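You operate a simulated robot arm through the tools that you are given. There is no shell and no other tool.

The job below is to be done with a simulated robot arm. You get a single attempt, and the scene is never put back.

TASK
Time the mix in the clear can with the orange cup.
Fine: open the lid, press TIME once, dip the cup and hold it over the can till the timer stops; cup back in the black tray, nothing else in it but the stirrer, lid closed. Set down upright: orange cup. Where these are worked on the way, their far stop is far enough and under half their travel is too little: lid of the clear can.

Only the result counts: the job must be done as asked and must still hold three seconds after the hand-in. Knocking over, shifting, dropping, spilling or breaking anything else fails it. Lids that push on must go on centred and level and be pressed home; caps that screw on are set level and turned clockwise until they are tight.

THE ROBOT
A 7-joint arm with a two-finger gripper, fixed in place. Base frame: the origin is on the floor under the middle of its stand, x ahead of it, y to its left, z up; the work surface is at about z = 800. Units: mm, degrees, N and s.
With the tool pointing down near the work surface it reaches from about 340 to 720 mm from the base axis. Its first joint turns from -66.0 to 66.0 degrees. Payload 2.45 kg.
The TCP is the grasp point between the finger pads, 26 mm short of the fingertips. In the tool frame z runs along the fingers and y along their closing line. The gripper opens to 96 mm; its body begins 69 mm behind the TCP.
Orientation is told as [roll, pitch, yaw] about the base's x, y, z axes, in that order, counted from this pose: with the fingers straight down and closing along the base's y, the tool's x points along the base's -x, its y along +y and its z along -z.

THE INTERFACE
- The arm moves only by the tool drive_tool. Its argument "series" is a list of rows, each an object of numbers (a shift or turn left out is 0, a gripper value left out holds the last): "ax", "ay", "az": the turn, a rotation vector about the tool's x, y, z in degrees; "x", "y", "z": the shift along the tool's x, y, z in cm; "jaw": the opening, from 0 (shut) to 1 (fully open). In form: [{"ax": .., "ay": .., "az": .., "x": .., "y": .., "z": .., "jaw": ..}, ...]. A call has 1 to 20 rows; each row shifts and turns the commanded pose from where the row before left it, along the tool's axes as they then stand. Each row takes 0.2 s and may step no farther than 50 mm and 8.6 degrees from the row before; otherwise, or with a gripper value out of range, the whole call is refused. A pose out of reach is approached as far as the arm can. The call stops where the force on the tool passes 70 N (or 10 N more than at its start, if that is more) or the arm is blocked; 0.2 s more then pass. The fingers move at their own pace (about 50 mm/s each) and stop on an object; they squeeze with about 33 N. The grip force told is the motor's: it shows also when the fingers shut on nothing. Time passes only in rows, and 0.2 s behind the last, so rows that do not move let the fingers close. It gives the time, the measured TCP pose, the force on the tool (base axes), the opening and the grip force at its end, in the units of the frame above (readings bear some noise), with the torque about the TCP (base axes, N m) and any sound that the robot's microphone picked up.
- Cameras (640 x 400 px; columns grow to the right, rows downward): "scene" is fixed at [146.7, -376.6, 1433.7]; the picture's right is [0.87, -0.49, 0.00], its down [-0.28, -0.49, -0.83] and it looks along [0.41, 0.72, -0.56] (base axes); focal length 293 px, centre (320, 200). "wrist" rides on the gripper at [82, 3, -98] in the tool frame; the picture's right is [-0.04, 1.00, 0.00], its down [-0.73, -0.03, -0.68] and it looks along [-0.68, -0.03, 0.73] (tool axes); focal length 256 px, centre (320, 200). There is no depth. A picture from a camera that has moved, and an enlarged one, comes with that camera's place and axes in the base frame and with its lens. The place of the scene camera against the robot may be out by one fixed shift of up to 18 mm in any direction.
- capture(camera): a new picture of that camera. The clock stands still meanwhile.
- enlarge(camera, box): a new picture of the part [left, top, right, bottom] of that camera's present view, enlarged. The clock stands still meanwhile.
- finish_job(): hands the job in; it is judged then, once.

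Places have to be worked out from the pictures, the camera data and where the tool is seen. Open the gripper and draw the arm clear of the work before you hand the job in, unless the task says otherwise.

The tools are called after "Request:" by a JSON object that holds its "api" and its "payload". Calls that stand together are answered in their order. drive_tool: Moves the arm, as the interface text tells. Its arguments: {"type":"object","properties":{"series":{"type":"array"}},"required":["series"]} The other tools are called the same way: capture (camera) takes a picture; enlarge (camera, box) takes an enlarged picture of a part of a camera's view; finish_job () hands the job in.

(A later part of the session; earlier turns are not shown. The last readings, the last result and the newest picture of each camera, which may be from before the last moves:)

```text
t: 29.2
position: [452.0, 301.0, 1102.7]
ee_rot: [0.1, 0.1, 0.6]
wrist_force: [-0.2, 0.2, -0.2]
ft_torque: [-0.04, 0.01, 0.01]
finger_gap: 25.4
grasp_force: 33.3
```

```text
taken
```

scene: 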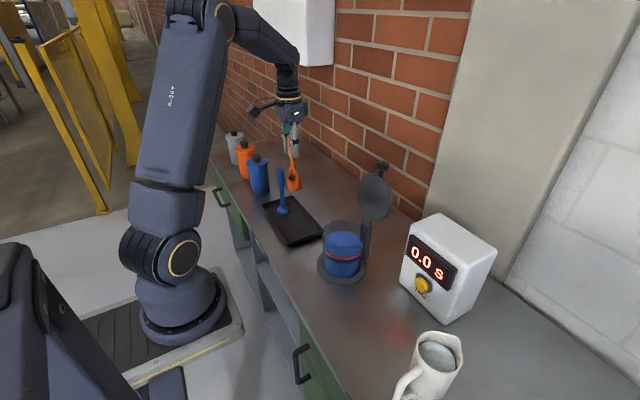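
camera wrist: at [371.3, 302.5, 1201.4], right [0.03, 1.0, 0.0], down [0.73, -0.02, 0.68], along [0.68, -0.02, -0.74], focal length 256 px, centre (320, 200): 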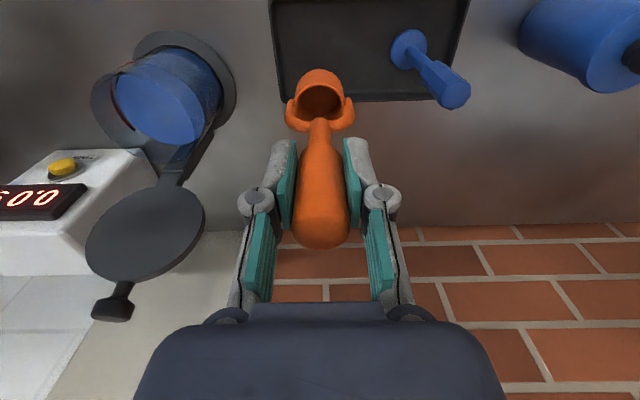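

The cup hangs upright and steady. I carry it over the can centre at about (498, 99), staying high.

Request:
{"api": "drive_tool", "payload": {"series": [{"x": -0.5, "y": -2.0}, {"x": -0.8, "y": -3.5}, {"x": -0.8, "y": -3.7}, {"x": -0.8, "y": -3.7}, {"x": -0.8, "y": -3.7}, {"x": -0.6, "y": -2.3}, {"x": -0.4, "y": -1.3}, {}]}}

Request:
{"api": "capture", "payload": {"camera": "wrist"}}

Request:
{"api": "enlarge", "payload": {"camera": "scene", "box": [270, 110, 430, 290]}}

```text
t: 31.1
position: [500.5, 97.2, 1103.4]
ee_rot: [0.2, 0.1, 0.6]
wrist_force: [-0.1, 0.0, -0.4]
ft_torque: [0.02, -0.02, -0.04]
finger_gap: 25.1
grasp_force: 33.2
```

```text
taken
camera wrist: at [419.8, 99.4, 1201.2], right [0.03, 1.0, 0.0], down [0.73, -0.02, 0.68], along [0.68, -0.02, -0.73], focal length 256 px, centre (320, 200)
```

wrist: 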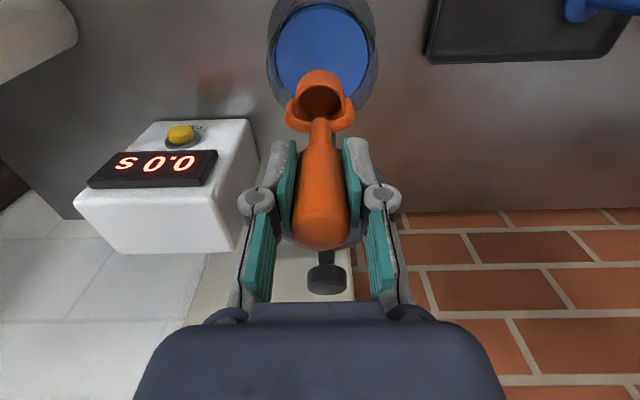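

```text
2.22 times, centred on (350, 200) of scene
camera zoom: at [146.7, -376.6, 1433.7], right [0.87, -0.49, 0.0], down [-0.28, -0.49, -0.83], along [0.41, 0.72, -0.56], focal length 651 px, centre (253, 200)
```

zoom: 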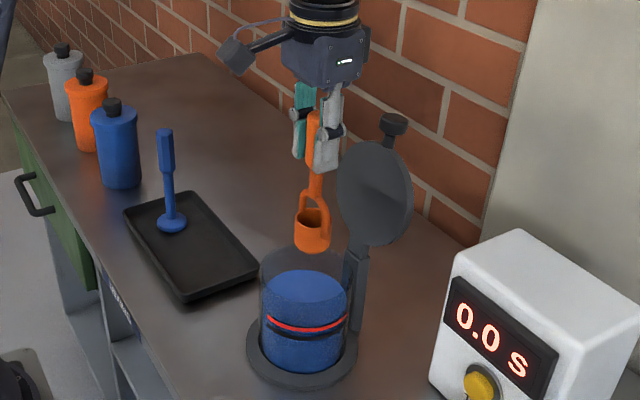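

The cup is over the open can (the hinge and lid are behind it). I make a 1–2 mm correction and lower until the cup bottom is just inside the rim to verify clearance.

Request:
{"api": "drive_tool", "payload": {"series": [{"x": -0.1, "y": 0.15, "z": 1.0}, {"z": 2.0}, {"z": 2.0}, {"z": 1.0}, {}]}}

Request:
{"api": "capture", "payload": {"camera": "wrist"}}

Request:
{"api": "enlarge", "payload": {"camera": "scene", "box": [290, 140, 410, 290]}}

```text
t: 32.2
position: [501.4, 98.9, 1042.2]
ee_rot: [0.2, 0.1, 0.4]
wrist_force: [-0.3, 0.1, -1.0]
ft_torque: [0.03, -0.01, -0.02]
finger_gap: 24.9
grasp_force: 32.8
```

```text
taken
camera wrist: at [420.5, 101.1, 1141.1], right [0.03, 1.0, 0.0], down [0.73, -0.02, 0.68], along [0.68, -0.02, -0.73], focal length 256 px, centre (320, 200)
```

wrist: 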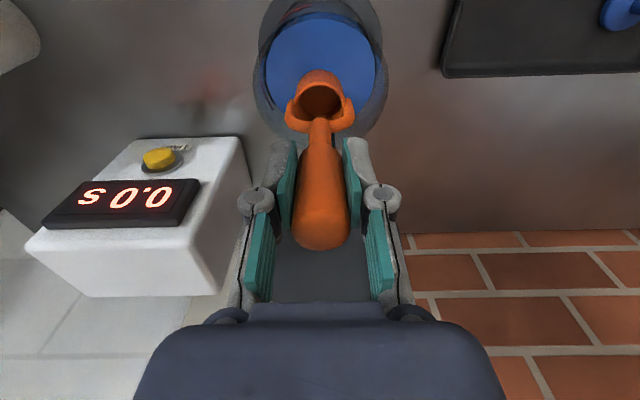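

```text
2.67 times, centred on (350, 215) of scene
camera zoom: at [146.7, -376.6, 1433.7], right [0.87, -0.49, 0.0], down [-0.28, -0.49, -0.83], along [0.41, 0.72, -0.56], focal length 781 px, centre (240, 160)
```

zoom: 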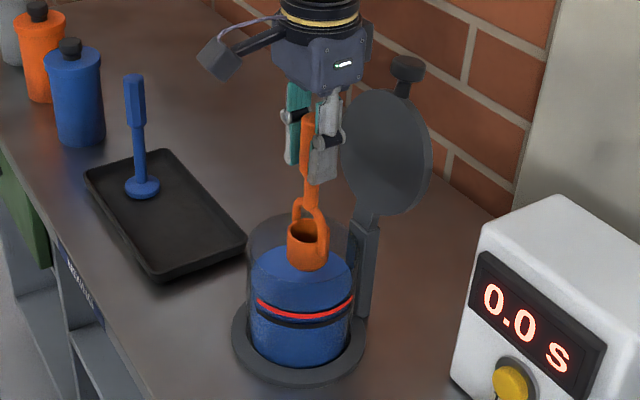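

The cup is nicely centred with clear walls all round. I dip to TCP z≈968, putting the rim about 15–20 mm under the surface, and dwell so it fills.

Request:
{"api": "drive_tool", "payload": {"series": [{"z": 1.2}, {"z": 1.2}, {"z": 1.2}, {"z": 1.2}, {"z": 1.2}, {"z": 1.2}, {"z": 0.2}, {}, {}, {}]}}

Request:
{"api": "capture", "payload": {"camera": "wrist"}}

Request:
{"api": "enlarge", "payload": {"camera": "scene", "box": [290, 140, 410, 290]}}

```text
t: 34.5
position: [500.9, 100.3, 968.3]
ee_rot: [0.1, 0.1, 0.5]
wrist_force: [0.3, -0.7, -1.6]
ft_torque: [-0.02, -0.01, 0.03]
finger_gap: 25.3
grasp_force: 33.2
```

```text
taken
camera wrist: at [420.6, 101.7, 1067.3], right [0.03, 1.0, 0.0], down [0.73, -0.02, 0.68], along [0.68, -0.02, -0.73], focal length 256 px, centre (320, 200)
```

wrist: 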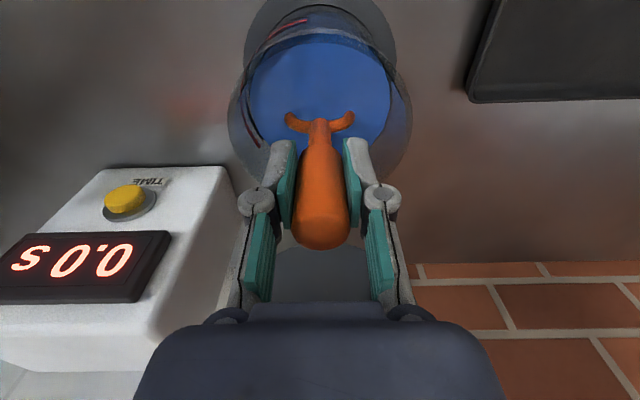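

```text
2.67 times, centred on (350, 215) of scene
camera zoom: at [146.7, -376.6, 1433.7], right [0.87, -0.49, 0.0], down [-0.28, -0.49, -0.83], along [0.41, 0.72, -0.56], focal length 781 px, centre (240, 160)
```

zoom: 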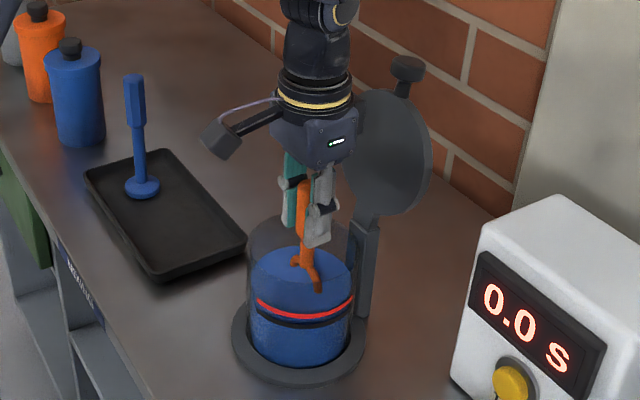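

The cup is fully submerged with only the bail tip showing. I dwell briefly, then lift smoothly straight up until its bottom is just above the rim.

Request:
{"api": "drive_tool", "payload": {"series": [{}, {}, {"z": -0.8}, {"z": -1.5}, {"z": -1.5}, {"z": -1.5}, {"z": -1.5}, {"z": -1.5}, {"z": -1.5}, {"z": -1.0}, {"z": -0.5}]}}

Request:
{"api": "capture", "payload": {"camera": "scene"}}

Request:
{"api": "capture", "payload": {"camera": "wrist"}}

```text
t: 36.9
position: [501.5, 100.9, 1081.0]
ee_rot: [0.1, 0.1, 0.4]
wrist_force: [0.6, -0.4, -1.7]
ft_torque: [0.0, 0.02, -0.02]
finger_gap: 24.9
grasp_force: 32.9
```

```text
taken
```

scene: 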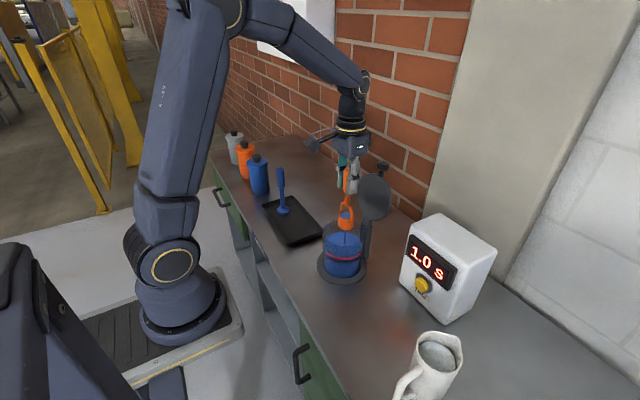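

```text
taken
camera wrist: at [420.8, 101.9, 1180.1], right [0.03, 1.0, 0.0], down [0.73, -0.02, 0.68], along [0.68, -0.02, -0.74], focal length 256 px, centre (320, 200)
```

wrist: 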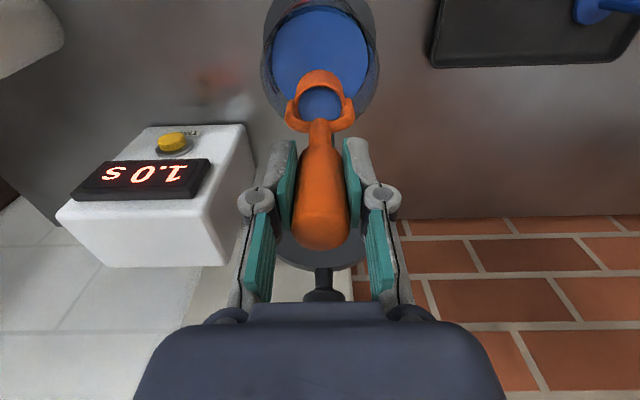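

The timer is running (1.0 s) and the full cup drains into the can. I hold still.

Request:
{"api": "drive_tool", "payload": {"series": [{}, {}, {}, {}, {}, {}, {}, {}, {}, {}, {}, {}, {}, {}, {}, {}, {}, {}, {}, {}]}}

Request:
{"api": "capture", "payload": {"camera": "wrist"}}

```text
t: 41.0
position: [502.0, 100.3, 1080.9]
ee_rot: [0.2, 0.1, 0.4]
wrist_force: [0.9, -0.2, -1.2]
ft_torque: [-0.02, 0.01, 0.0]
finger_gap: 25.4
grasp_force: 33.1
```

```text
taken
camera wrist: at [420.8, 101.9, 1179.9], right [0.03, 1.0, 0.0], down [0.73, -0.02, 0.68], along [0.68, -0.02, -0.73], focal length 256 px, centre (320, 200)
```

wrist: 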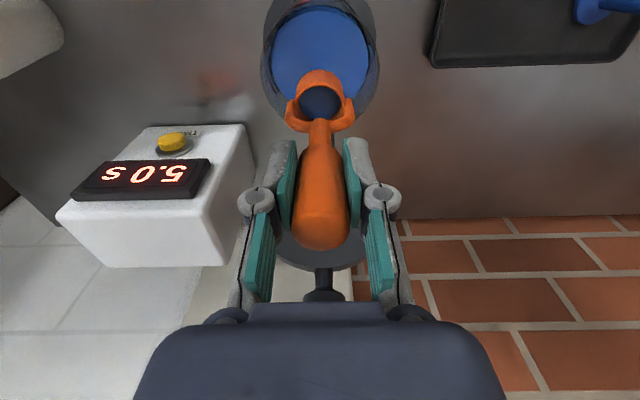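

The timer shows 5.0 s and the cup level is falling, so I keep holding.

Request:
{"api": "drive_tool", "payload": {"series": [{}, {}, {}, {}, {}, {}, {}, {}, {}, {}, {}, {}, {}, {}, {}, {}, {}, {}, {}, {}]}}

Request:
{"api": "capture", "payload": {"camera": "wrist"}}

```text
t: 45.2
position: [501.6, 99.2, 1080.7]
ee_rot: [0.0, 0.1, 0.6]
wrist_force: [-0.5, 0.3, -0.6]
ft_torque: [0.02, 0.02, 0.01]
finger_gap: 25.0
grasp_force: 33.2
```

```text
taken
camera wrist: at [420.8, 101.9, 1179.9], right [0.03, 1.0, 0.0], down [0.73, -0.02, 0.68], along [0.68, -0.02, -0.73], focal length 256 px, centre (320, 200)
```

wrist: 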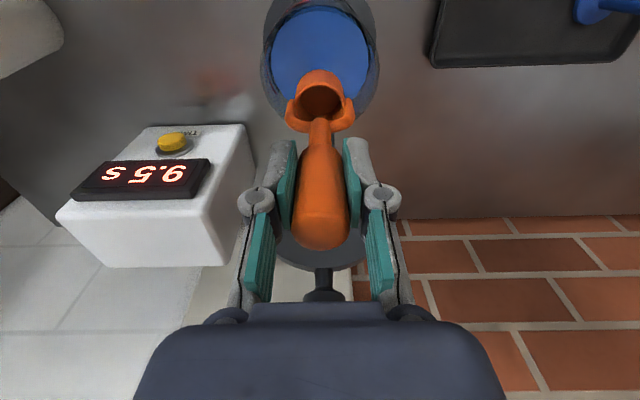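

The cup looks empty now. I read the display in the scene view and hold a little longer to see whether it has stopped.

Request:
{"api": "enlarge", "payload": {"camera": "scene", "box": [300, 160, 500, 310]}}

Request:
{"api": "drive_tool", "payload": {"series": [{}, {}, {}, {}, {}, {}]}}

Request:
{"api": "enlarge", "payload": {"camera": "scene", "box": [300, 160, 500, 310]}}

```text
2.67 times, centred on (400, 235) of scene
camera zoom: at [146.7, -376.6, 1433.7], right [0.87, -0.49, 0.0], down [-0.28, -0.49, -0.83], along [0.41, 0.72, -0.56], focal length 781 px, centre (107, 107)
```

zoom: 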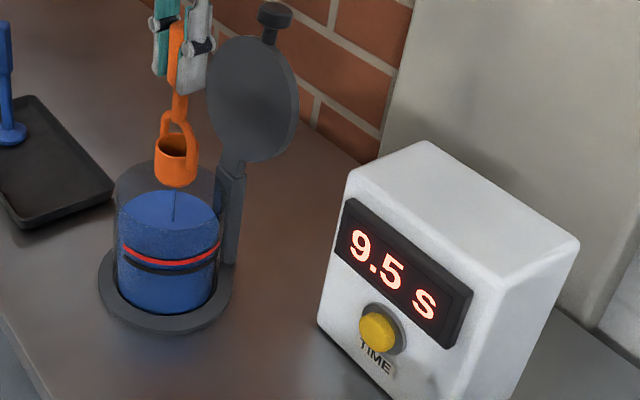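

```text
t: 46.6
position: [502.0, 99.6, 1080.7]
ee_rot: [0.0, 0.0, 0.5]
wrist_force: [0.6, -0.6, -0.6]
ft_torque: [0.0, -0.03, 0.03]
finger_gap: 25.2
grasp_force: 33.1
```

```text
2.67 times, centred on (400, 235) of scene
camera zoom: at [146.7, -376.6, 1433.7], right [0.87, -0.49, 0.0], down [-0.28, -0.49, -0.83], along [0.41, 0.72, -0.56], focal length 781 px, centre (107, 107)
```

zoom: 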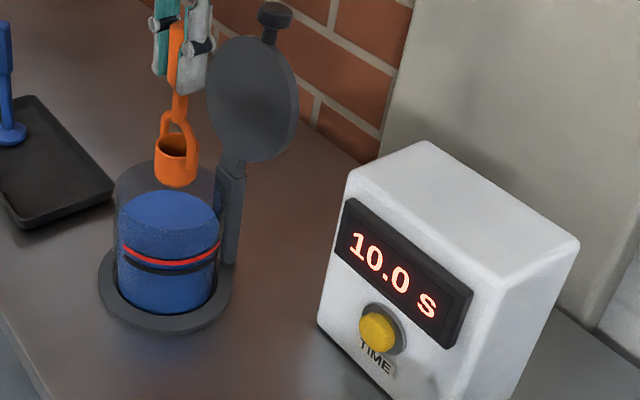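

The stream has broken off and the display reads 10.0 after 1.4 s more, so it seems stopped. I hold 3 s longer to confirm and to let drips finish.

Request:
{"api": "drive_tool", "payload": {"series": [{}, {}, {}, {}, {}, {}, {}, {}, {}, {}, {}, {}, {}, {}, {}]}}

Request:
{"api": "enlarge", "payload": {"camera": "scene", "box": [300, 160, 500, 310]}}

Request:
{"api": "capture", "payload": {"camera": "wrist"}}

```text
t: 49.9
position: [501.6, 100.9, 1080.9]
ee_rot: [0.1, 0.1, 0.6]
wrist_force: [-0.9, 0.4, -1.6]
ft_torque: [-0.01, -0.02, 0.02]
finger_gap: 25.0
grasp_force: 33.5
```

```text
2.67 times, centred on (400, 235) of scene
camera zoom: at [146.7, -376.6, 1433.7], right [0.87, -0.49, 0.0], down [-0.28, -0.49, -0.83], along [0.41, 0.72, -0.56], focal length 781 px, centre (107, 107)
```

zoom: 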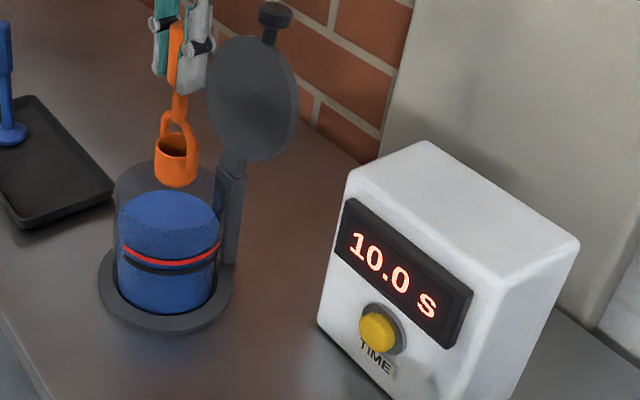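

```text
taken
camera wrist: at [420.8, 101.9, 1179.9], right [0.03, 1.0, 0.0], down [0.73, -0.02, 0.68], along [0.68, -0.02, -0.73], focal length 256 px, centre (320, 200)
```

wrist: 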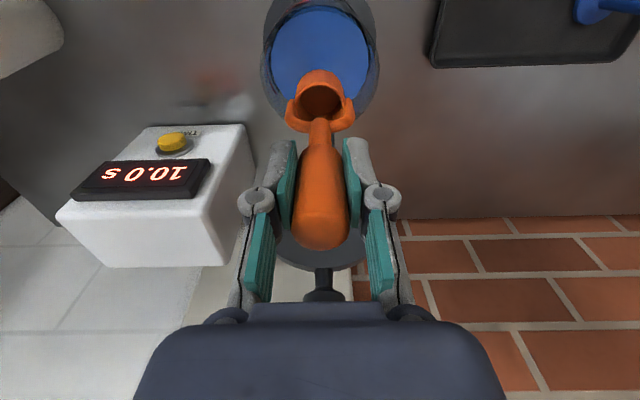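

The timer stopped at 10.0 s. I raise a little and carry the cup back along the reverse path above its old place in the tray.

Request:
{"api": "drive_tool", "payload": {"series": [{"z": -2.2}, {"x": 0.4, "y": 1.5}, {"x": 0.7, "y": 3.0}, {"x": 0.8, "y": 3.6}, {"x": 0.8, "y": 3.6}, {"x": 0.8, "y": 3.6}, {"x": 0.7, "y": 2.9}, {"x": 0.6, "y": 1.85}, {}]}}

Request:
{"api": "capture", "payload": {"camera": "wrist"}}

Request:
{"api": "capture", "payload": {"camera": "scene"}}

```text
t: 51.9
position: [452.1, 299.9, 1102.9]
ee_rot: [0.0, 0.1, 0.5]
wrist_force: [-0.4, 0.3, -0.3]
ft_torque: [0.0, -0.03, -0.07]
finger_gap: 24.9
grasp_force: 32.7
```

```text
taken
camera wrist: at [370.8, 302.2, 1202.3], right [0.03, 1.0, 0.0], down [0.73, -0.02, 0.68], along [0.68, -0.02, -0.74], focal length 256 px, centre (320, 200)
```

wrist: 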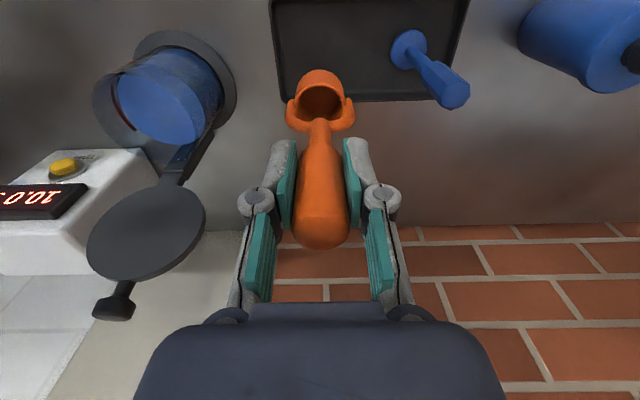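

```text
taken
```

scene: 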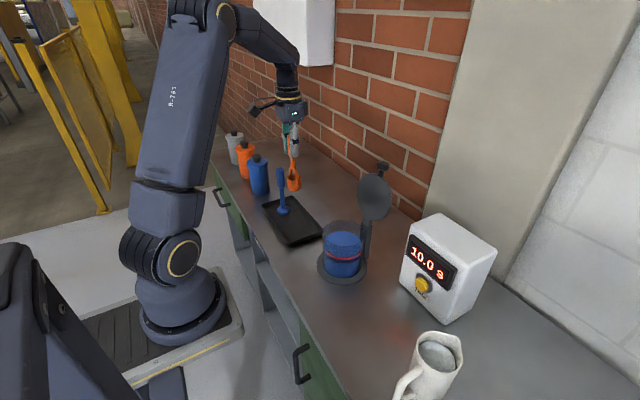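

The cup is unchanged in the grip and above its original spot. I lower it to a few millimetres above the tray floor.

Request:
{"api": "drive_tool", "payload": {"series": [{"z": 3.0}, {"z": 3.5}, {"z": 3.5}, {"z": 3.0}, {"z": 1.5}, {"z": 0.8}, {"z": 0.4}, {}]}}

Request:
{"api": "drive_tool", "payload": {"series": [{"z": 0.15}, {"z": 0.1}, {"z": 0.1}, {}]}}

Request:
{"api": "enlarge", "payload": {"camera": "scene", "box": [240, 140, 360, 260]}}

```text
t: 53.6
position: [451.4, 301.3, 947.0]
ee_rot: [0.1, 0.1, 0.6]
wrist_force: [0.1, -0.1, -0.8]
ft_torque: [-0.03, 0.04, 0.01]
finger_gap: 25.3
grasp_force: 33.3
```

```text
t: 54.6
position: [451.5, 301.5, 944.3]
ee_rot: [0.1, 0.2, 0.6]
wrist_force: [-0.1, 0.4, -1.9]
ft_torque: [0.02, 0.0, 0.02]
finger_gap: 25.0
grasp_force: 33.6
```

```text
3.33 times, centred on (300, 200) of scene
camera zoom: at [146.7, -376.6, 1433.7], right [0.87, -0.49, 0.0], down [-0.28, -0.49, -0.83], along [0.41, 0.72, -0.56], focal length 976 px, centre (387, 200)
```

zoom: 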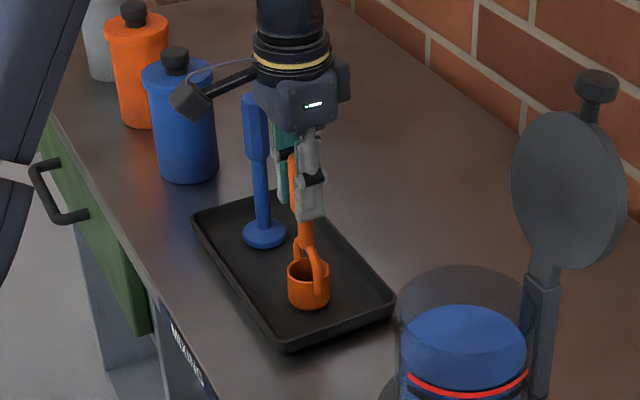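

The force is still about zero (only weight), so the cup is near but not on the floor. I step down 1 mm at a time until it touches.

Request:
{"api": "drive_tool", "payload": {"series": [{"z": 0.1}, {}]}}

Request:
{"api": "drive_tool", "payload": {"series": [{"z": 0.1}, {}]}}

```text
t: 55.2
position: [451.8, 298.9, 942.8]
ee_rot: [0.2, 0.2, 0.6]
wrist_force: [-0.2, 0.2, -1.0]
ft_torque: [-0.03, -0.01, 0.0]
finger_gap: 25.2
grasp_force: 33.0
```

```text
t: 55.9
position: [451.3, 300.3, 942.7]
ee_rot: [0.1, 0.0, 0.6]
wrist_force: [-3.5, -1.2, 15.0]
ft_torque: [-0.15, 0.47, 0.02]
finger_gap: 25.1
grasp_force: 32.7
```

Contact made (15 N up). I relieve slightly and open the fingers, then check the cup stands.

Request:
{"api": "drive_tool", "payload": {"series": [{"z": -0.06}, {"jaw": 0.35}, {"jaw": 0.5}, {"jaw": 0.7}, {}, {}]}}

Request:
{"api": "capture", "payload": {"camera": "wrist"}}

Request:
{"api": "enlarge", "payload": {"camera": "scene", "box": [240, 140, 360, 260]}}

```text
t: 57.2
position: [452.0, 301.5, 942.6]
ee_rot: [0.2, 0.0, 0.4]
wrist_force: [0.0, 0.2, -0.6]
ft_torque: [0.0, -0.02, 0.02]
finger_gap: 67.0
grasp_force: 0.0
```

```text
taken
camera wrist: at [370.6, 301.9, 1040.8], right [0.03, 1.0, 0.0], down [0.73, -0.02, 0.68], along [0.68, -0.02, -0.73], focal length 256 px, centre (320, 200)
```

wrist: 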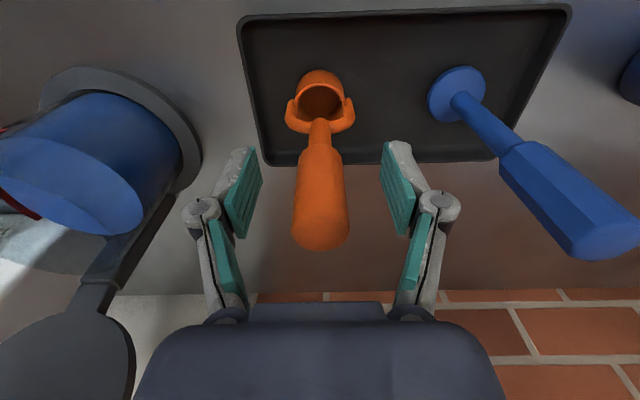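

```text
3.33 times, centred on (300, 200) of scene
camera zoom: at [146.7, -376.6, 1433.7], right [0.87, -0.49, 0.0], down [-0.28, -0.49, -0.83], along [0.41, 0.72, -0.56], focal length 976 px, centre (387, 200)
```

zoom: 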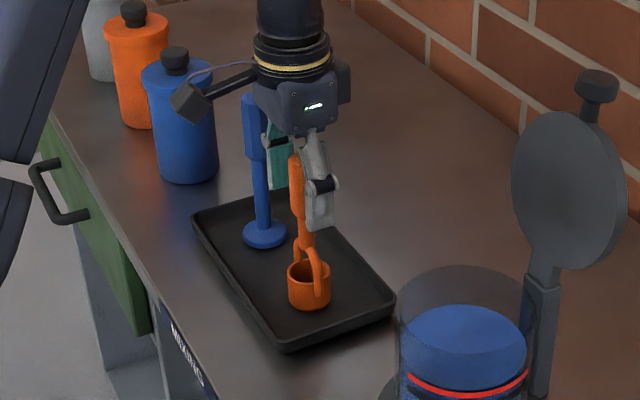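

The cup stands in the tray in its original place. I rise clear of the handle and travel above the lid knob to line up for closing.

Request:
{"api": "drive_tool", "payload": {"series": [{"z": -4.0}, {"z": -4.4}, {"z": -4.4}, {"z": -4.4}, {"x": -1.8, "y": -3.37, "z": -1.17}, {"x": -1.8, "y": -3.37, "z": -1.17}, {"x": -1.8, "y": -3.37, "z": -1.17}, {"x": -1.8, "y": -3.37, "z": -1.17}, {"x": -1.8, "y": -3.37, "z": -1.17}, {"x": -1.8, "y": -3.37, "z": -1.17}, {}]}}

Request:
{"api": "capture", "payload": {"camera": "wrist"}}

Request:
{"api": "capture", "payload": {"camera": "scene"}}

```text
t: 59.6
position: [561.4, 97.9, 1184.8]
ee_rot: [0.2, 0.1, 0.6]
wrist_force: [0.0, -0.2, -0.5]
ft_torque: [0.04, -0.02, 0.0]
finger_gap: 67.2
grasp_force: 0.1
```

```text
taken
camera wrist: at [480.5, 99.7, 1283.4], right [0.03, 1.0, 0.0], down [0.73, -0.02, 0.68], along [0.68, -0.02, -0.74], focal length 256 px, centre (320, 200)
```

wrist: 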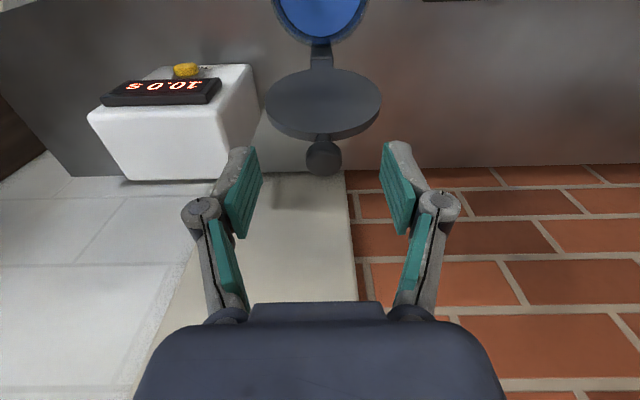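

```text
taken
```

scene: 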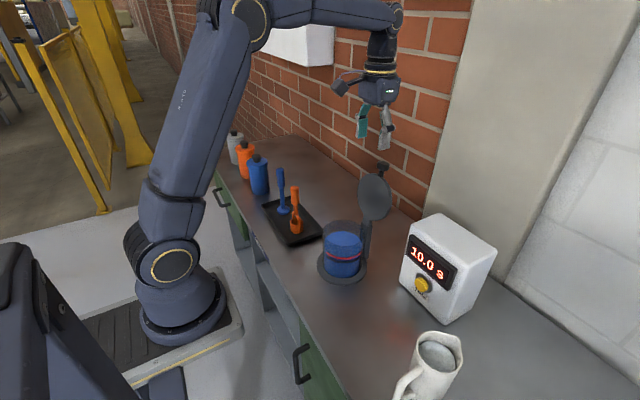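

Request:
{"api": "enlarge", "payload": {"camera": "wrist", "box": [240, 30, 410, 190]}}

Request:
{"api": "enlarge", "payload": {"camera": "scene", "box": [320, 100, 420, 290]}}

```text
2.50 times, centred on (325, 110) of wrist
camera zoom: at [480.5, 99.7, 1283.4], right [0.03, 1.0, 0.0], down [0.73, -0.02, 0.68], along [0.68, -0.02, -0.74], focal length 640 px, centre (308, 425)
```

zoom: 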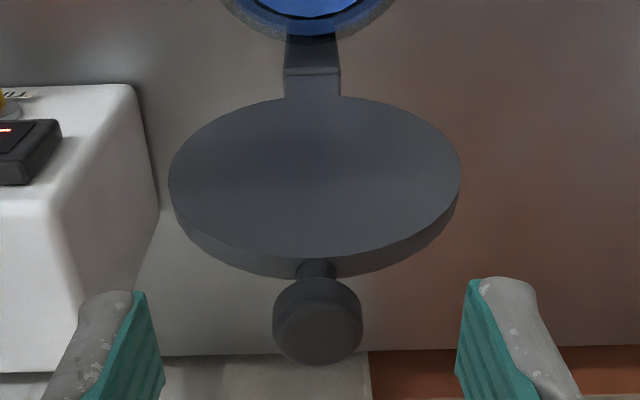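

```text
2.11 times, centred on (370, 195) of scene
camera zoom: at [146.6, -376.6, 1433.7], right [0.87, -0.49, 0.0], down [-0.28, -0.49, -0.83], along [0.41, 0.72, -0.56], focal length 617 px, centre (215, 210)
```

zoom: 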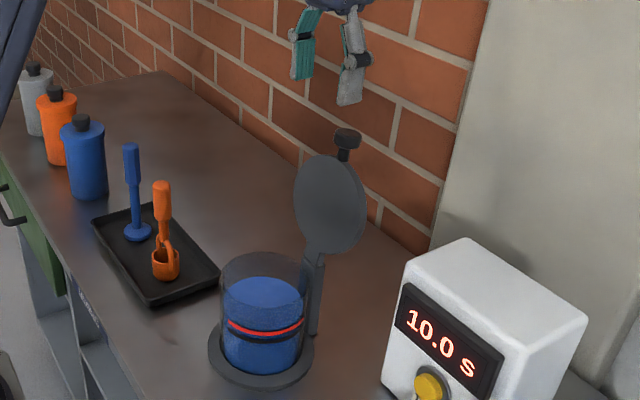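

Knob centre ≈ (605, 99, 1091), so the lid is at about 99°. I tilt the tool 15° to match the knob axis and approach it with open fingers straddling it, stopping short to check.

Request:
{"api": "drive_tool", "payload": {"series": [{"ay": 7.5}, {"ay": 7.4}, {"x": -1.6, "y": 0.05, "z": 1.6}, {"x": -1.7, "y": 0.05, "z": 1.7}, {"x": -1.7, "y": 0.0, "z": 1.2}, {}]}}

Request:
{"api": "capture", "payload": {"camera": "wrist"}}

Request:
{"api": "enlarge", "payload": {"camera": "scene", "box": [320, 100, 420, 240]}}

```text
t: 61.0
position: [598.8, 101.5, 1127.0]
ee_rot: [0.0, 15.0, 0.6]
wrist_force: [0.1, -0.7, 0.7]
ft_torque: [-0.01, 0.01, 0.01]
finger_gap: 67.3
grasp_force: 0.0
```

```text
taken
camera wrist: at [545.8, 102.5, 1243.6], right [0.03, 1.0, -0.01], down [0.88, -0.02, 0.47], along [0.47, -0.02, -0.88], focal length 256 px, centre (320, 200)
```

wrist: 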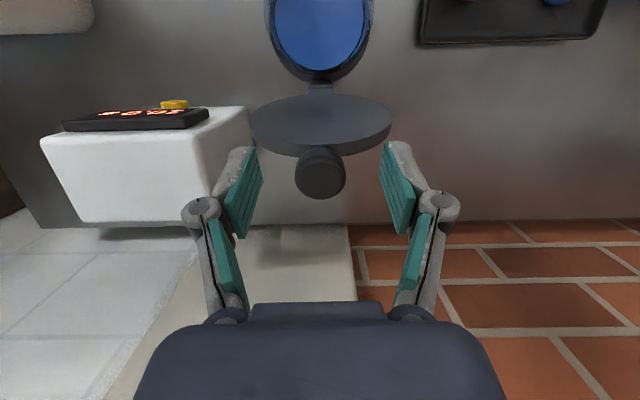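

```text
2.86 times, centred on (370, 170) of scene
camera zoom: at [146.7, -376.6, 1433.7], right [0.87, -0.49, 0.0], down [-0.28, -0.49, -0.83], along [0.41, 0.72, -0.56], focal length 837 px, centre (177, 286)
```

zoom: 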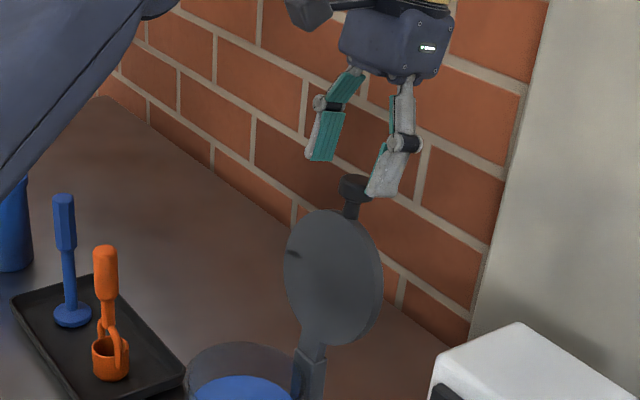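

Triangulation puts the knob at about (605, 99, 1092), centred between the fingers. I make the last approach move and check before closing.

Request:
{"api": "drive_tool", "payload": {"series": [{"x": -0.8, "z": 1.0}, {"x": -0.7, "z": 1.0}, {}]}}

Request:
{"api": "capture", "payload": {"camera": "wrist"}}

Request:
{"api": "enlarge", "payload": {"camera": "scene", "box": [340, 100, 420, 220]}}

```text
t: 61.9
position: [608.7, 101.2, 1103.4]
ee_rot: [0.0, 14.9, 0.6]
wrist_force: [0.2, 0.3, -0.1]
ft_torque: [-0.01, 0.01, 0.0]
finger_gap: 67.3
grasp_force: 0.0
```

```text
taken
camera wrist: at [555.2, 102.5, 1220.5], right [0.03, 1.0, -0.01], down [0.88, -0.02, 0.47], along [0.47, -0.02, -0.88], focal length 256 px, centre (320, 200)
```

wrist: 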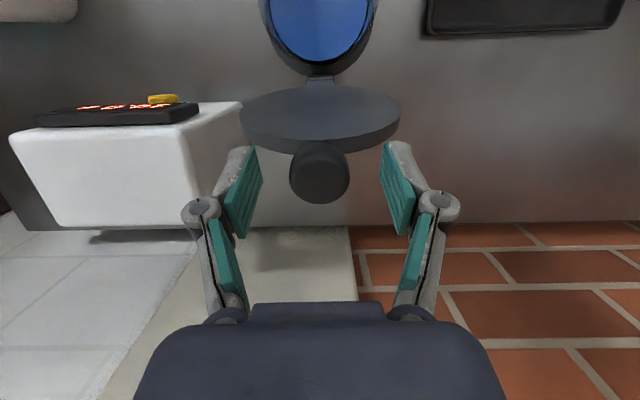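

```text
3.33 times, centred on (380, 160) of scene
camera zoom: at [146.7, -376.6, 1433.7], right [0.87, -0.49, 0.0], down [-0.28, -0.49, -0.83], along [0.41, 0.72, -0.56], focal length 976 px, centre (120, 333)
```

zoom: 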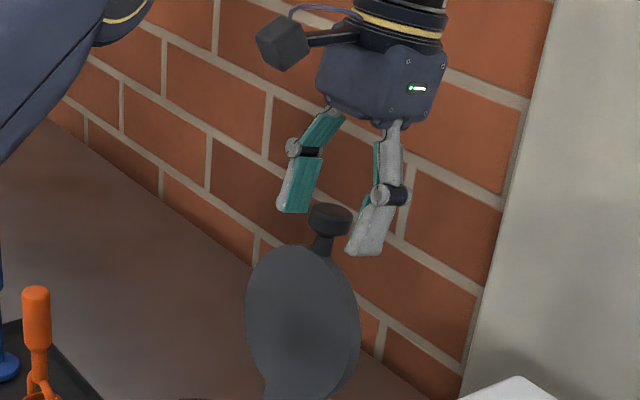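

The knob lies on the finger axis about 10 mm ahead of the TCP, so the tips clear the lid edge. I close on it.

Request:
{"api": "drive_tool", "payload": {"series": [{"jaw": 0.4}, {"jaw": 0.3}, {"jaw": 0.2}, {"jaw": 0.1}, {}, {}]}}

Request:
{"api": "capture", "payload": {"camera": "wrist"}}

Request:
{"api": "enlarge", "payload": {"camera": "scene", "box": [340, 100, 420, 220]}}

```text
t: 63.2
position: [608.1, 100.2, 1103.7]
ee_rot: [0.1, 15.0, 0.5]
wrist_force: [0.4, -2.9, 0.7]
ft_torque: [0.0, 0.04, -0.01]
finger_gap: 30.6
grasp_force: 44.7
```

```text
taken
camera wrist: at [555.1, 102.2, 1220.7], right [0.03, 1.0, -0.01], down [0.88, -0.02, 0.47], along [0.47, -0.02, -0.88], focal length 256 px, centre (320, 200)
```

wrist: 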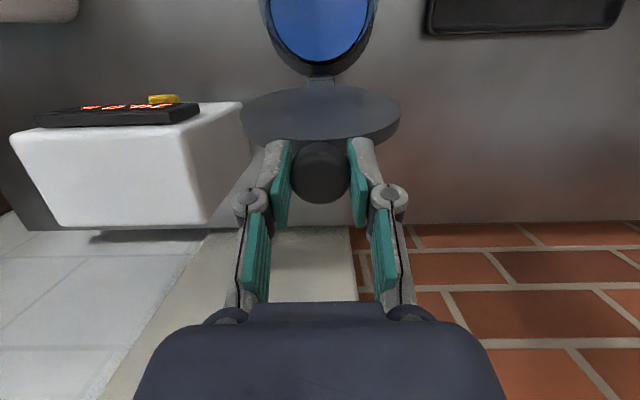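

```text
3.33 times, centred on (380, 160) of scene
camera zoom: at [146.6, -376.7, 1433.7], right [0.87, -0.49, 0.0], down [-0.28, -0.49, -0.83], along [0.41, 0.72, -0.56], focal length 976 px, centre (120, 333)
```

zoom: 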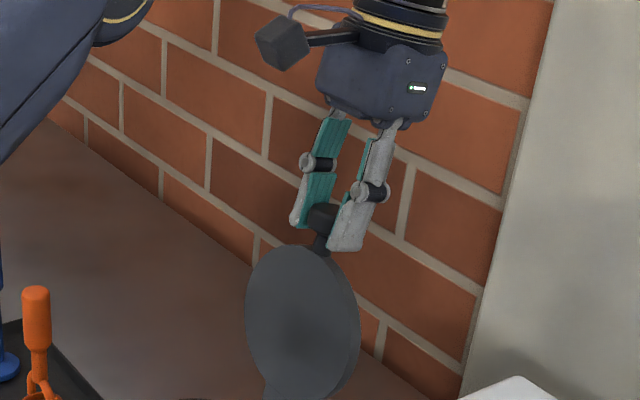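

The knob is gripped again (30.6 mm). I swing it back along the same arc, checking after the first 28°.

Request:
{"api": "drive_tool", "payload": {"series": [{"x": 1.95, "z": 0.33}, {"ay": -2.5}, {"x": 2.03, "z": 0.49}, {"ay": -2.5}, {"x": 1.98, "z": 0.64}, {"ay": -2.5}, {"x": 1.93, "z": 0.81}, {"ay": -2.5}]}}

Request:
{"api": "capture", "payload": {"camera": "wrist"}}

Request:
{"api": "enlarge", "payload": {"camera": "scene", "box": [300, 100, 420, 290]}}

```text
t: 65.0
position: [523.9, 100.4, 1097.0]
ee_rot: [0.1, 5.5, 0.6]
wrist_force: [-8.6, 3.2, 6.4]
ft_torque: [0.11, 0.87, -0.04]
finger_gap: 30.3
grasp_force: 44.7
```

```text
taken
camera wrist: at [452.4, 101.9, 1203.3], right [0.03, 1.0, 0.0], down [0.79, -0.02, 0.61], along [0.61, -0.02, -0.8], focal length 256 px, centre (320, 200)
```

wrist: 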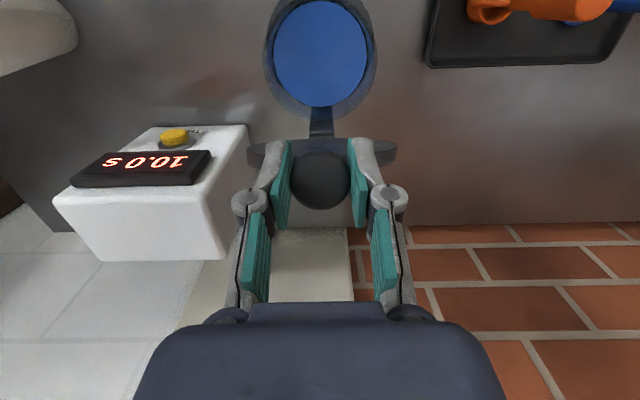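

```text
2.11 times, centred on (360, 195) of scene
camera zoom: at [146.3, -376.5, 1433.8], right [0.87, -0.49, 0.0], down [-0.28, -0.49, -0.83], along [0.41, 0.72, -0.56], focal length 617 px, centre (236, 210)
```

zoom: 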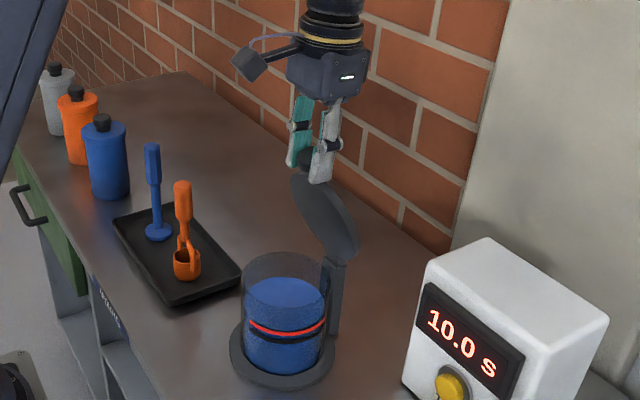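

The lid follows smoothly with low force. I continue down to about 29°.

Request:
{"api": "drive_tool", "payload": {"series": [{"x": 1.86, "z": 0.95}, {"ay": -2.5}, {"x": 1.78, "z": 1.08}, {"ay": -2.5}, {"x": 1.68, "z": 1.22}, {"ay": -2.5}, {"x": 1.59, "z": 1.33}, {"ay": -2.5}, {"x": 1.47, "z": 1.46}, {"ay": -2.5}, {"x": 1.37, "z": 1.57}, {"ay": -2.5}]}}

Request:
{"api": "capture", "payload": {"camera": "wrist"}}

Request:
{"api": "enlarge", "payload": {"camera": "scene", "box": [280, 140, 400, 290]}}

```text
t: 67.7
position: [430.9, 99.8, 1018.6]
ee_rot: [0.0, -9.9, 0.7]
wrist_force: [11.8, 27.5, -16.2]
ft_torque: [0.07, 1.26, 0.13]
finger_gap: 30.1
grasp_force: 44.9
```

```text
taken
camera wrist: at [334.5, 101.4, 1101.9], right [0.03, 1.0, 0.01], down [0.61, -0.02, 0.79], along [0.79, -0.02, -0.61], focal length 256 px, centre (320, 200)
```

wrist: 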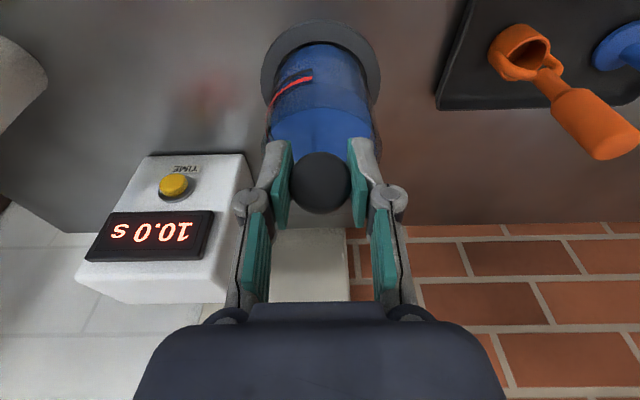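

```text
2.67 times, centred on (340, 215) of scene
camera zoom: at [147.3, -375.7, 1433.9], right [0.87, -0.49, 0.0], down [-0.28, -0.49, -0.83], along [0.41, 0.72, -0.56], focal length 781 px, centre (267, 160)
```

zoom: 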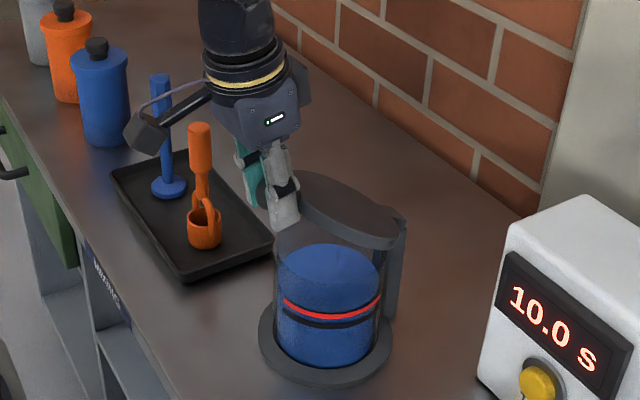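

The sideways force grew to 27 N because a 0.6° yaw drift put me about 2 mm off in y. I correct that and the slight radius excess, then continue to about 15°.

Request:
{"api": "drive_tool", "payload": {"series": [{"y": 0.18}, {"x": 1.11, "z": 1.75}, {"ay": -2.5}, {"x": 1.1, "z": 1.75}, {"ay": -2.5}]}}

Request:
{"api": "enlarge", "payload": {"camera": "scene", "box": [280, 140, 400, 290]}}

Request:
{"api": "capture", "payload": {"camera": "wrist"}}

```text
t: 68.8
position: [416.4, 98.9, 981.2]
ee_rot: [0.0, -15.0, 0.5]
wrist_force: [10.7, 12.6, -11.8]
ft_torque: [-0.04, 1.29, 0.09]
finger_gap: 30.0
grasp_force: 45.2
```

```text
2.67 times, centred on (340, 215) of scene
camera zoom: at [147.2, -376.2, 1433.7], right [0.87, -0.49, 0.0], down [-0.28, -0.49, -0.83], along [0.41, 0.72, -0.56], focal length 781 px, centre (267, 160)
```

zoom: 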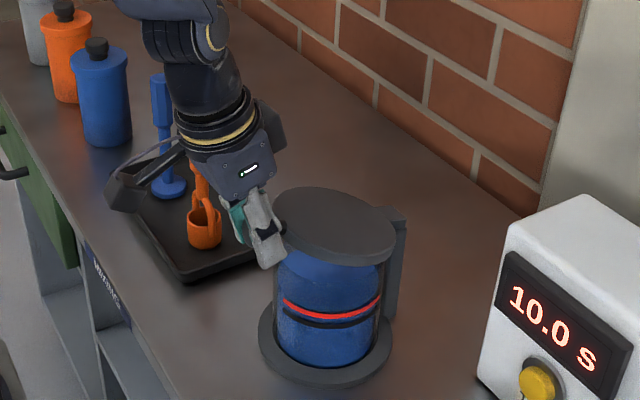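

```text
taken
camera wrist: at [313.0, 101.7, 1054.7], right [0.03, 1.0, 0.01], down [0.53, -0.03, 0.85], along [0.85, -0.02, -0.53], focal length 256 px, centre (320, 200)
```

wrist: 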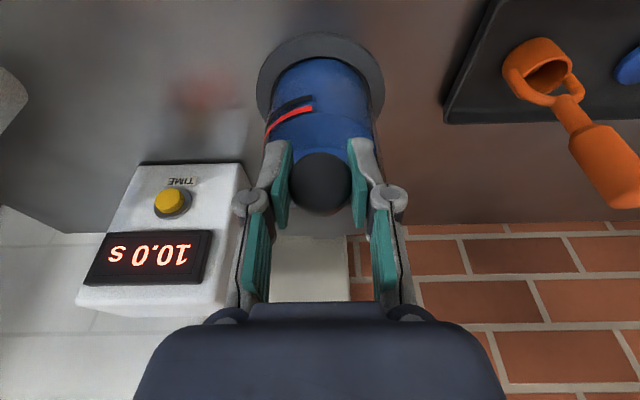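

Good, about 15° remaining. I continue to near closed, watching for contact.

Request:
{"api": "drive_tool", "payload": {"series": [{"x": 0.9, "y": 0.1, "z": 1.85}, {"ay": -2.5}, {"x": 0.45, "z": 1.0}, {"ay": -2.5}]}}

Request:
{"api": "enlarge", "payload": {"camera": "scene", "box": [280, 180, 400, 290]}}

```text
t: 69.8
position: [410.1, 100.2, 949.0]
ee_rot: [-0.2, -19.8, 0.5]
wrist_force: [7.6, -6.0, -9.8]
ft_torque: [-0.12, 1.33, 0.02]
finger_gap: 30.0
grasp_force: 45.3
```

```text
3.64 times, centred on (340, 235) of scene
camera zoom: at [147.0, -376.7, 1433.6], right [0.87, -0.49, 0.0], down [-0.28, -0.49, -0.83], along [0.41, 0.72, -0.56], focal length 1065 px, centre (247, 73)
```

zoom: 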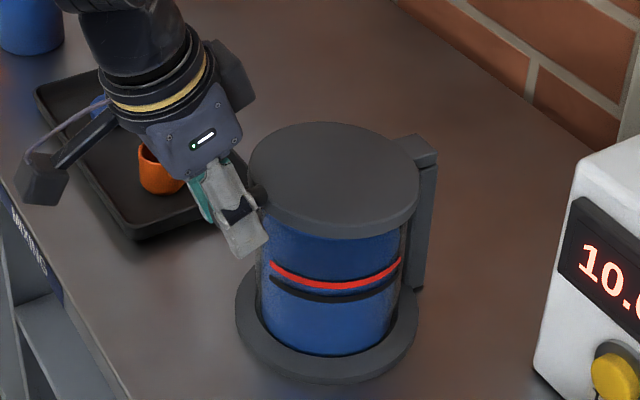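

Almost closed. I lower in 2 mm steps until the lid seats.

Request:
{"api": "drive_tool", "payload": {"series": [{"x": 0.07, "z": 0.19}, {"x": 0.07, "z": 0.19}, {}]}}

Request:
{"api": "drive_tool", "payload": {"series": [{"x": 0.07, "z": 0.19}, {}]}}

Request:
{"api": "enlarge", "payload": {"camera": "scene", "box": [280, 180, 400, 290]}}

```text
t: 70.7
position: [411.2, 100.1, 947.0]
ee_rot: [0.0, -19.9, 0.4]
wrist_force: [-7.6, -15.5, 6.5]
ft_torque: [0.06, -1.15, -0.22]
finger_gap: 30.0
grasp_force: 44.8
```

```text
t: 71.2
position: [410.8, 100.6, 943.5]
ee_rot: [-0.1, -19.9, 0.4]
wrist_force: [-7.9, -20.1, 3.7]
ft_torque: [-0.02, -0.81, -0.12]
finger_gap: 30.1
grasp_force: 44.7
```

```text
3.64 times, centred on (340, 235) of scene
camera zoom: at [146.4, -377.2, 1433.6], right [0.87, -0.49, 0.0], down [-0.28, -0.49, -0.83], along [0.41, 0.72, -0.56], focal length 1065 px, centre (247, 73)
```

zoom: 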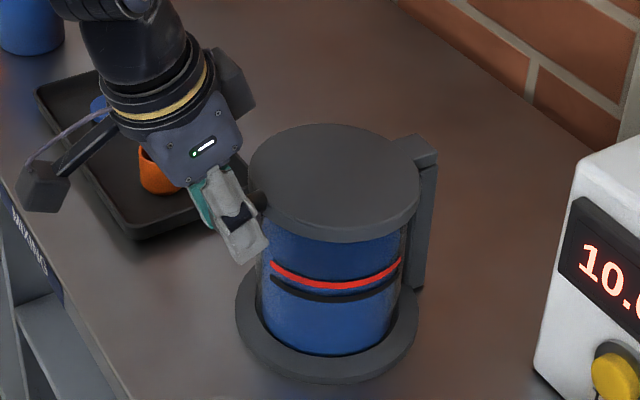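

Request:
{"api": "drive_tool", "payload": {"series": [{"x": 0.07, "y": -0.1, "z": 0.19}, {}]}}

Request:
{"api": "drive_tool", "payload": {"series": [{"x": 0.07, "z": 0.19}, {}]}}

```text
t: 71.8
position: [411.3, 99.9, 942.7]
ee_rot: [0.1, -19.9, 0.6]
wrist_force: [-12.6, -14.9, 5.0]
ft_torque: [0.02, -0.91, -0.05]
finger_gap: 30.2
grasp_force: 45.2
```

```text
t: 72.5
position: [409.9, 100.4, 938.7]
ee_rot: [0.0, -20.1, 0.5]
wrist_force: [-14.9, -11.8, 5.1]
ft_torque: [0.06, -0.94, -0.11]
finger_gap: 29.6
grasp_force: 44.9
```

Request:
{"api": "enlarge", "payload": {"camera": "scene", "box": [260, 180, 400, 300]}}

Request:
{"api": "capture", "payload": {"camera": "wrist"}}

```text
3.33 times, centred on (330, 240) of scene
camera zoom: at [146.2, -376.9, 1433.7], right [0.87, -0.49, 0.0], down [-0.28, -0.49, -0.83], along [0.41, 0.72, -0.56], focal length 976 px, centre (287, 67)
```

zoom: 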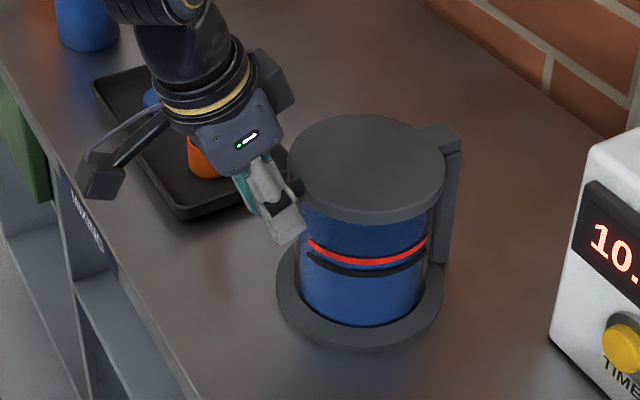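

```text
taken
camera wrist: at [301.2, 101.5, 1004.8], right [0.03, 1.0, 0.01], down [0.46, -0.03, 0.89], along [0.89, -0.02, -0.46], focal length 256 px, centre (320, 200)
```

wrist: 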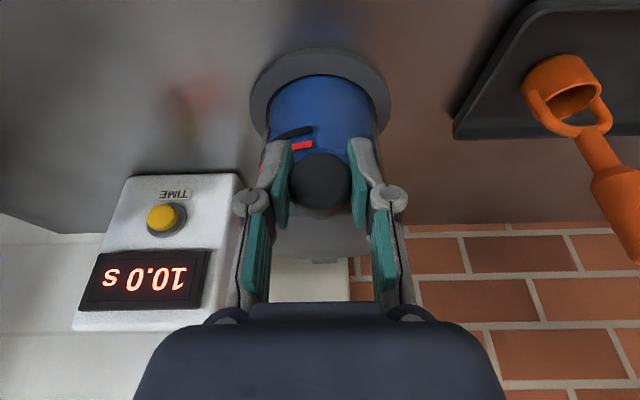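

The knob sits in the pads exactly as when I first gripped it, and closed then meant a TCP of (413.6, 99.8, 931.9). So about 7 mm remains, and I move there in small steps.

Request:
{"api": "drive_tool", "payload": {"series": [{"x": -0.03, "z": 0.2}, {"x": -0.03, "z": 0.2}, {}]}}

Request:
{"api": "drive_tool", "payload": {"series": [{"x": -0.03, "z": 0.2}, {"z": 0.12}, {}]}}

Request:
{"api": "enlarge", "payload": {"camera": "scene", "box": [260, 180, 400, 300]}}

```text
t: 73.2
position: [411.8, 98.9, 936.2]
ee_rot: [-0.1, -19.7, 0.6]
wrist_force: [-20.7, -7.1, 3.9]
ft_torque: [0.04, -0.58, 0.05]
finger_gap: 30.1
grasp_force: 44.7
```

```text
t: 74.0
position: [411.6, 100.5, 934.9]
ee_rot: [0.0, -19.9, 0.6]
wrist_force: [-28.1, -3.4, 19.3]
ft_torque: [-0.03, -0.02, -0.01]
finger_gap: 29.8
grasp_force: 45.3
```

```text
3.33 times, centred on (330, 240) of scene
camera zoom: at [145.6, -376.7, 1433.8], right [0.87, -0.49, 0.0], down [-0.28, -0.49, -0.83], along [0.41, 0.72, -0.56], focal length 976 px, centre (287, 67)
```

zoom: 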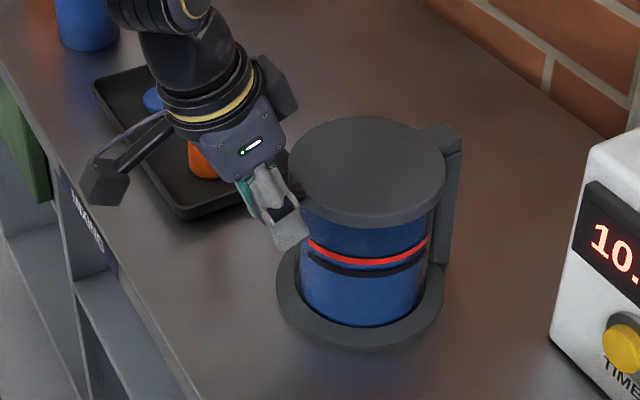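

The lid front edge now matches the original closed picture and the vertical force rose to 19 N, so it is seated. I relieve the horizontal load and open the fingers.

Request:
{"api": "drive_tool", "payload": {"series": [{"x": 0.12, "z": -0.04}, {"jaw": 0.4}, {"jaw": 0.6}, {"jaw": 0.75}, {}]}}

Request:
{"api": "capture", "payload": {"camera": "wrist"}}

Request:
{"api": "enlarge", "payload": {"camera": "scene", "box": [260, 180, 400, 300]}}

```text
t: 75.2
position: [414.1, 100.6, 933.6]
ee_rot: [0.1, -20.0, 0.5]
wrist_force: [1.2, 0.1, 0.7]
ft_torque: [0.02, 0.01, -0.01]
finger_gap: 72.0
grasp_force: 0.1
```

```text
taken
camera wrist: at [303.9, 101.9, 998.5], right [0.03, 1.0, 0.01], down [0.46, -0.03, 0.89], along [0.89, -0.02, -0.46], focal length 256 px, centre (320, 200)
```

wrist: 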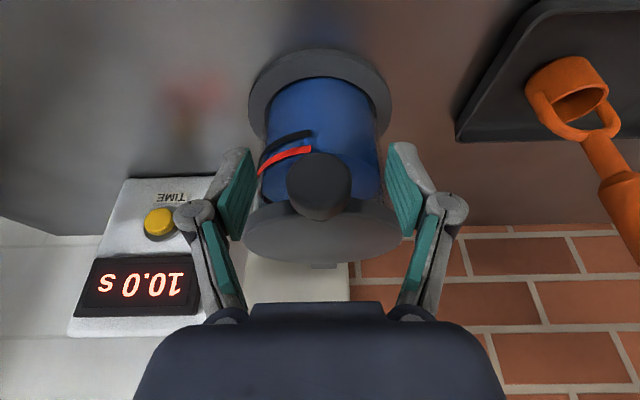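

```text
3.33 times, centred on (330, 240) of scene
camera zoom: at [146.7, -376.6, 1433.7], right [0.87, -0.49, 0.0], down [-0.28, -0.49, -0.83], along [0.41, 0.72, -0.56], focal length 976 px, centre (287, 67)
```

zoom: 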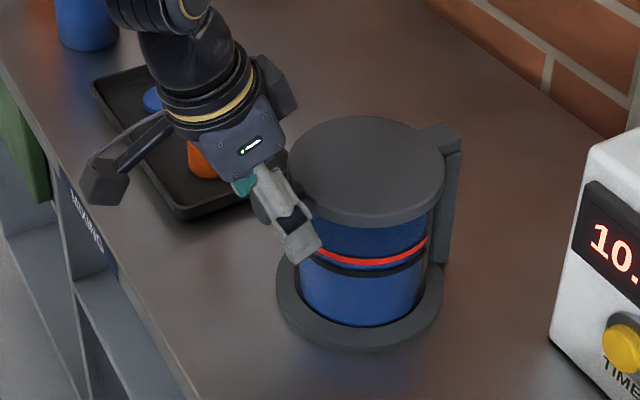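

The lid matches its original closed view. I withdraw, and as a check press gently on the lid top with shut fingers to be sure it is home.

Request:
{"api": "drive_tool", "payload": {"series": [{"z": -4.5}, {"z": -4.5}, {"ay": 6.7, "jaw": 0}, {"ay": 6.7}, {"ay": 6.6}, {"x": -4.0}, {"x": -3.7}, {}]}}

Request:
{"api": "capture", "payload": {"camera": "wrist"}}

Request:
{"api": "capture", "payload": {"camera": "scene"}}

```text
t: 77.0
position: [460.9, 99.8, 1018.8]
ee_rot: [0.1, 0.0, 0.6]
wrist_force: [0.2, 0.1, 0.5]
ft_torque: [0.0, 0.02, -0.01]
finger_gap: 0.1
grasp_force: 28.7
```

```text
taken
camera wrist: at [378.5, 102.0, 1116.7], right [0.03, 1.0, 0.0], down [0.73, -0.02, 0.68], along [0.68, -0.02, -0.73], focal length 256 px, centre (320, 200)
```

wrist: 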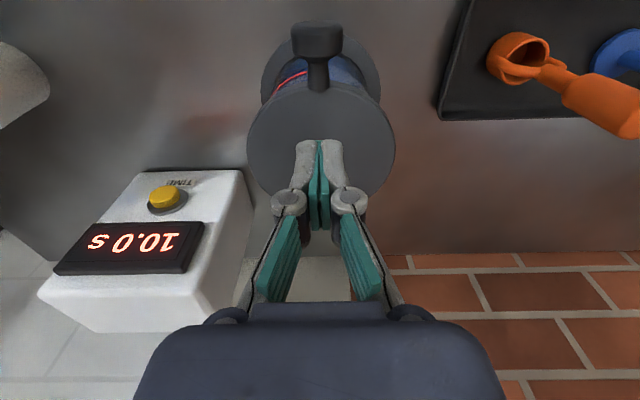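

```text
taken
```

scene: 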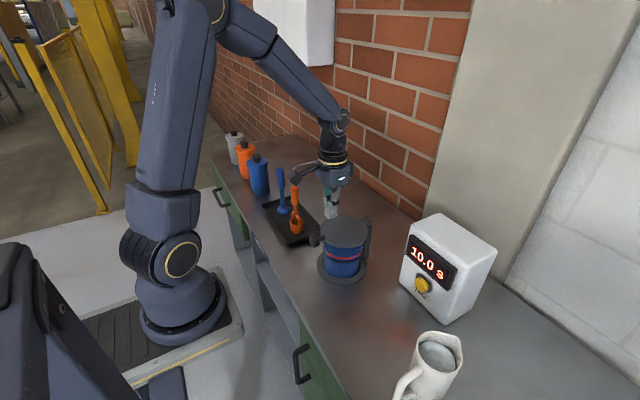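

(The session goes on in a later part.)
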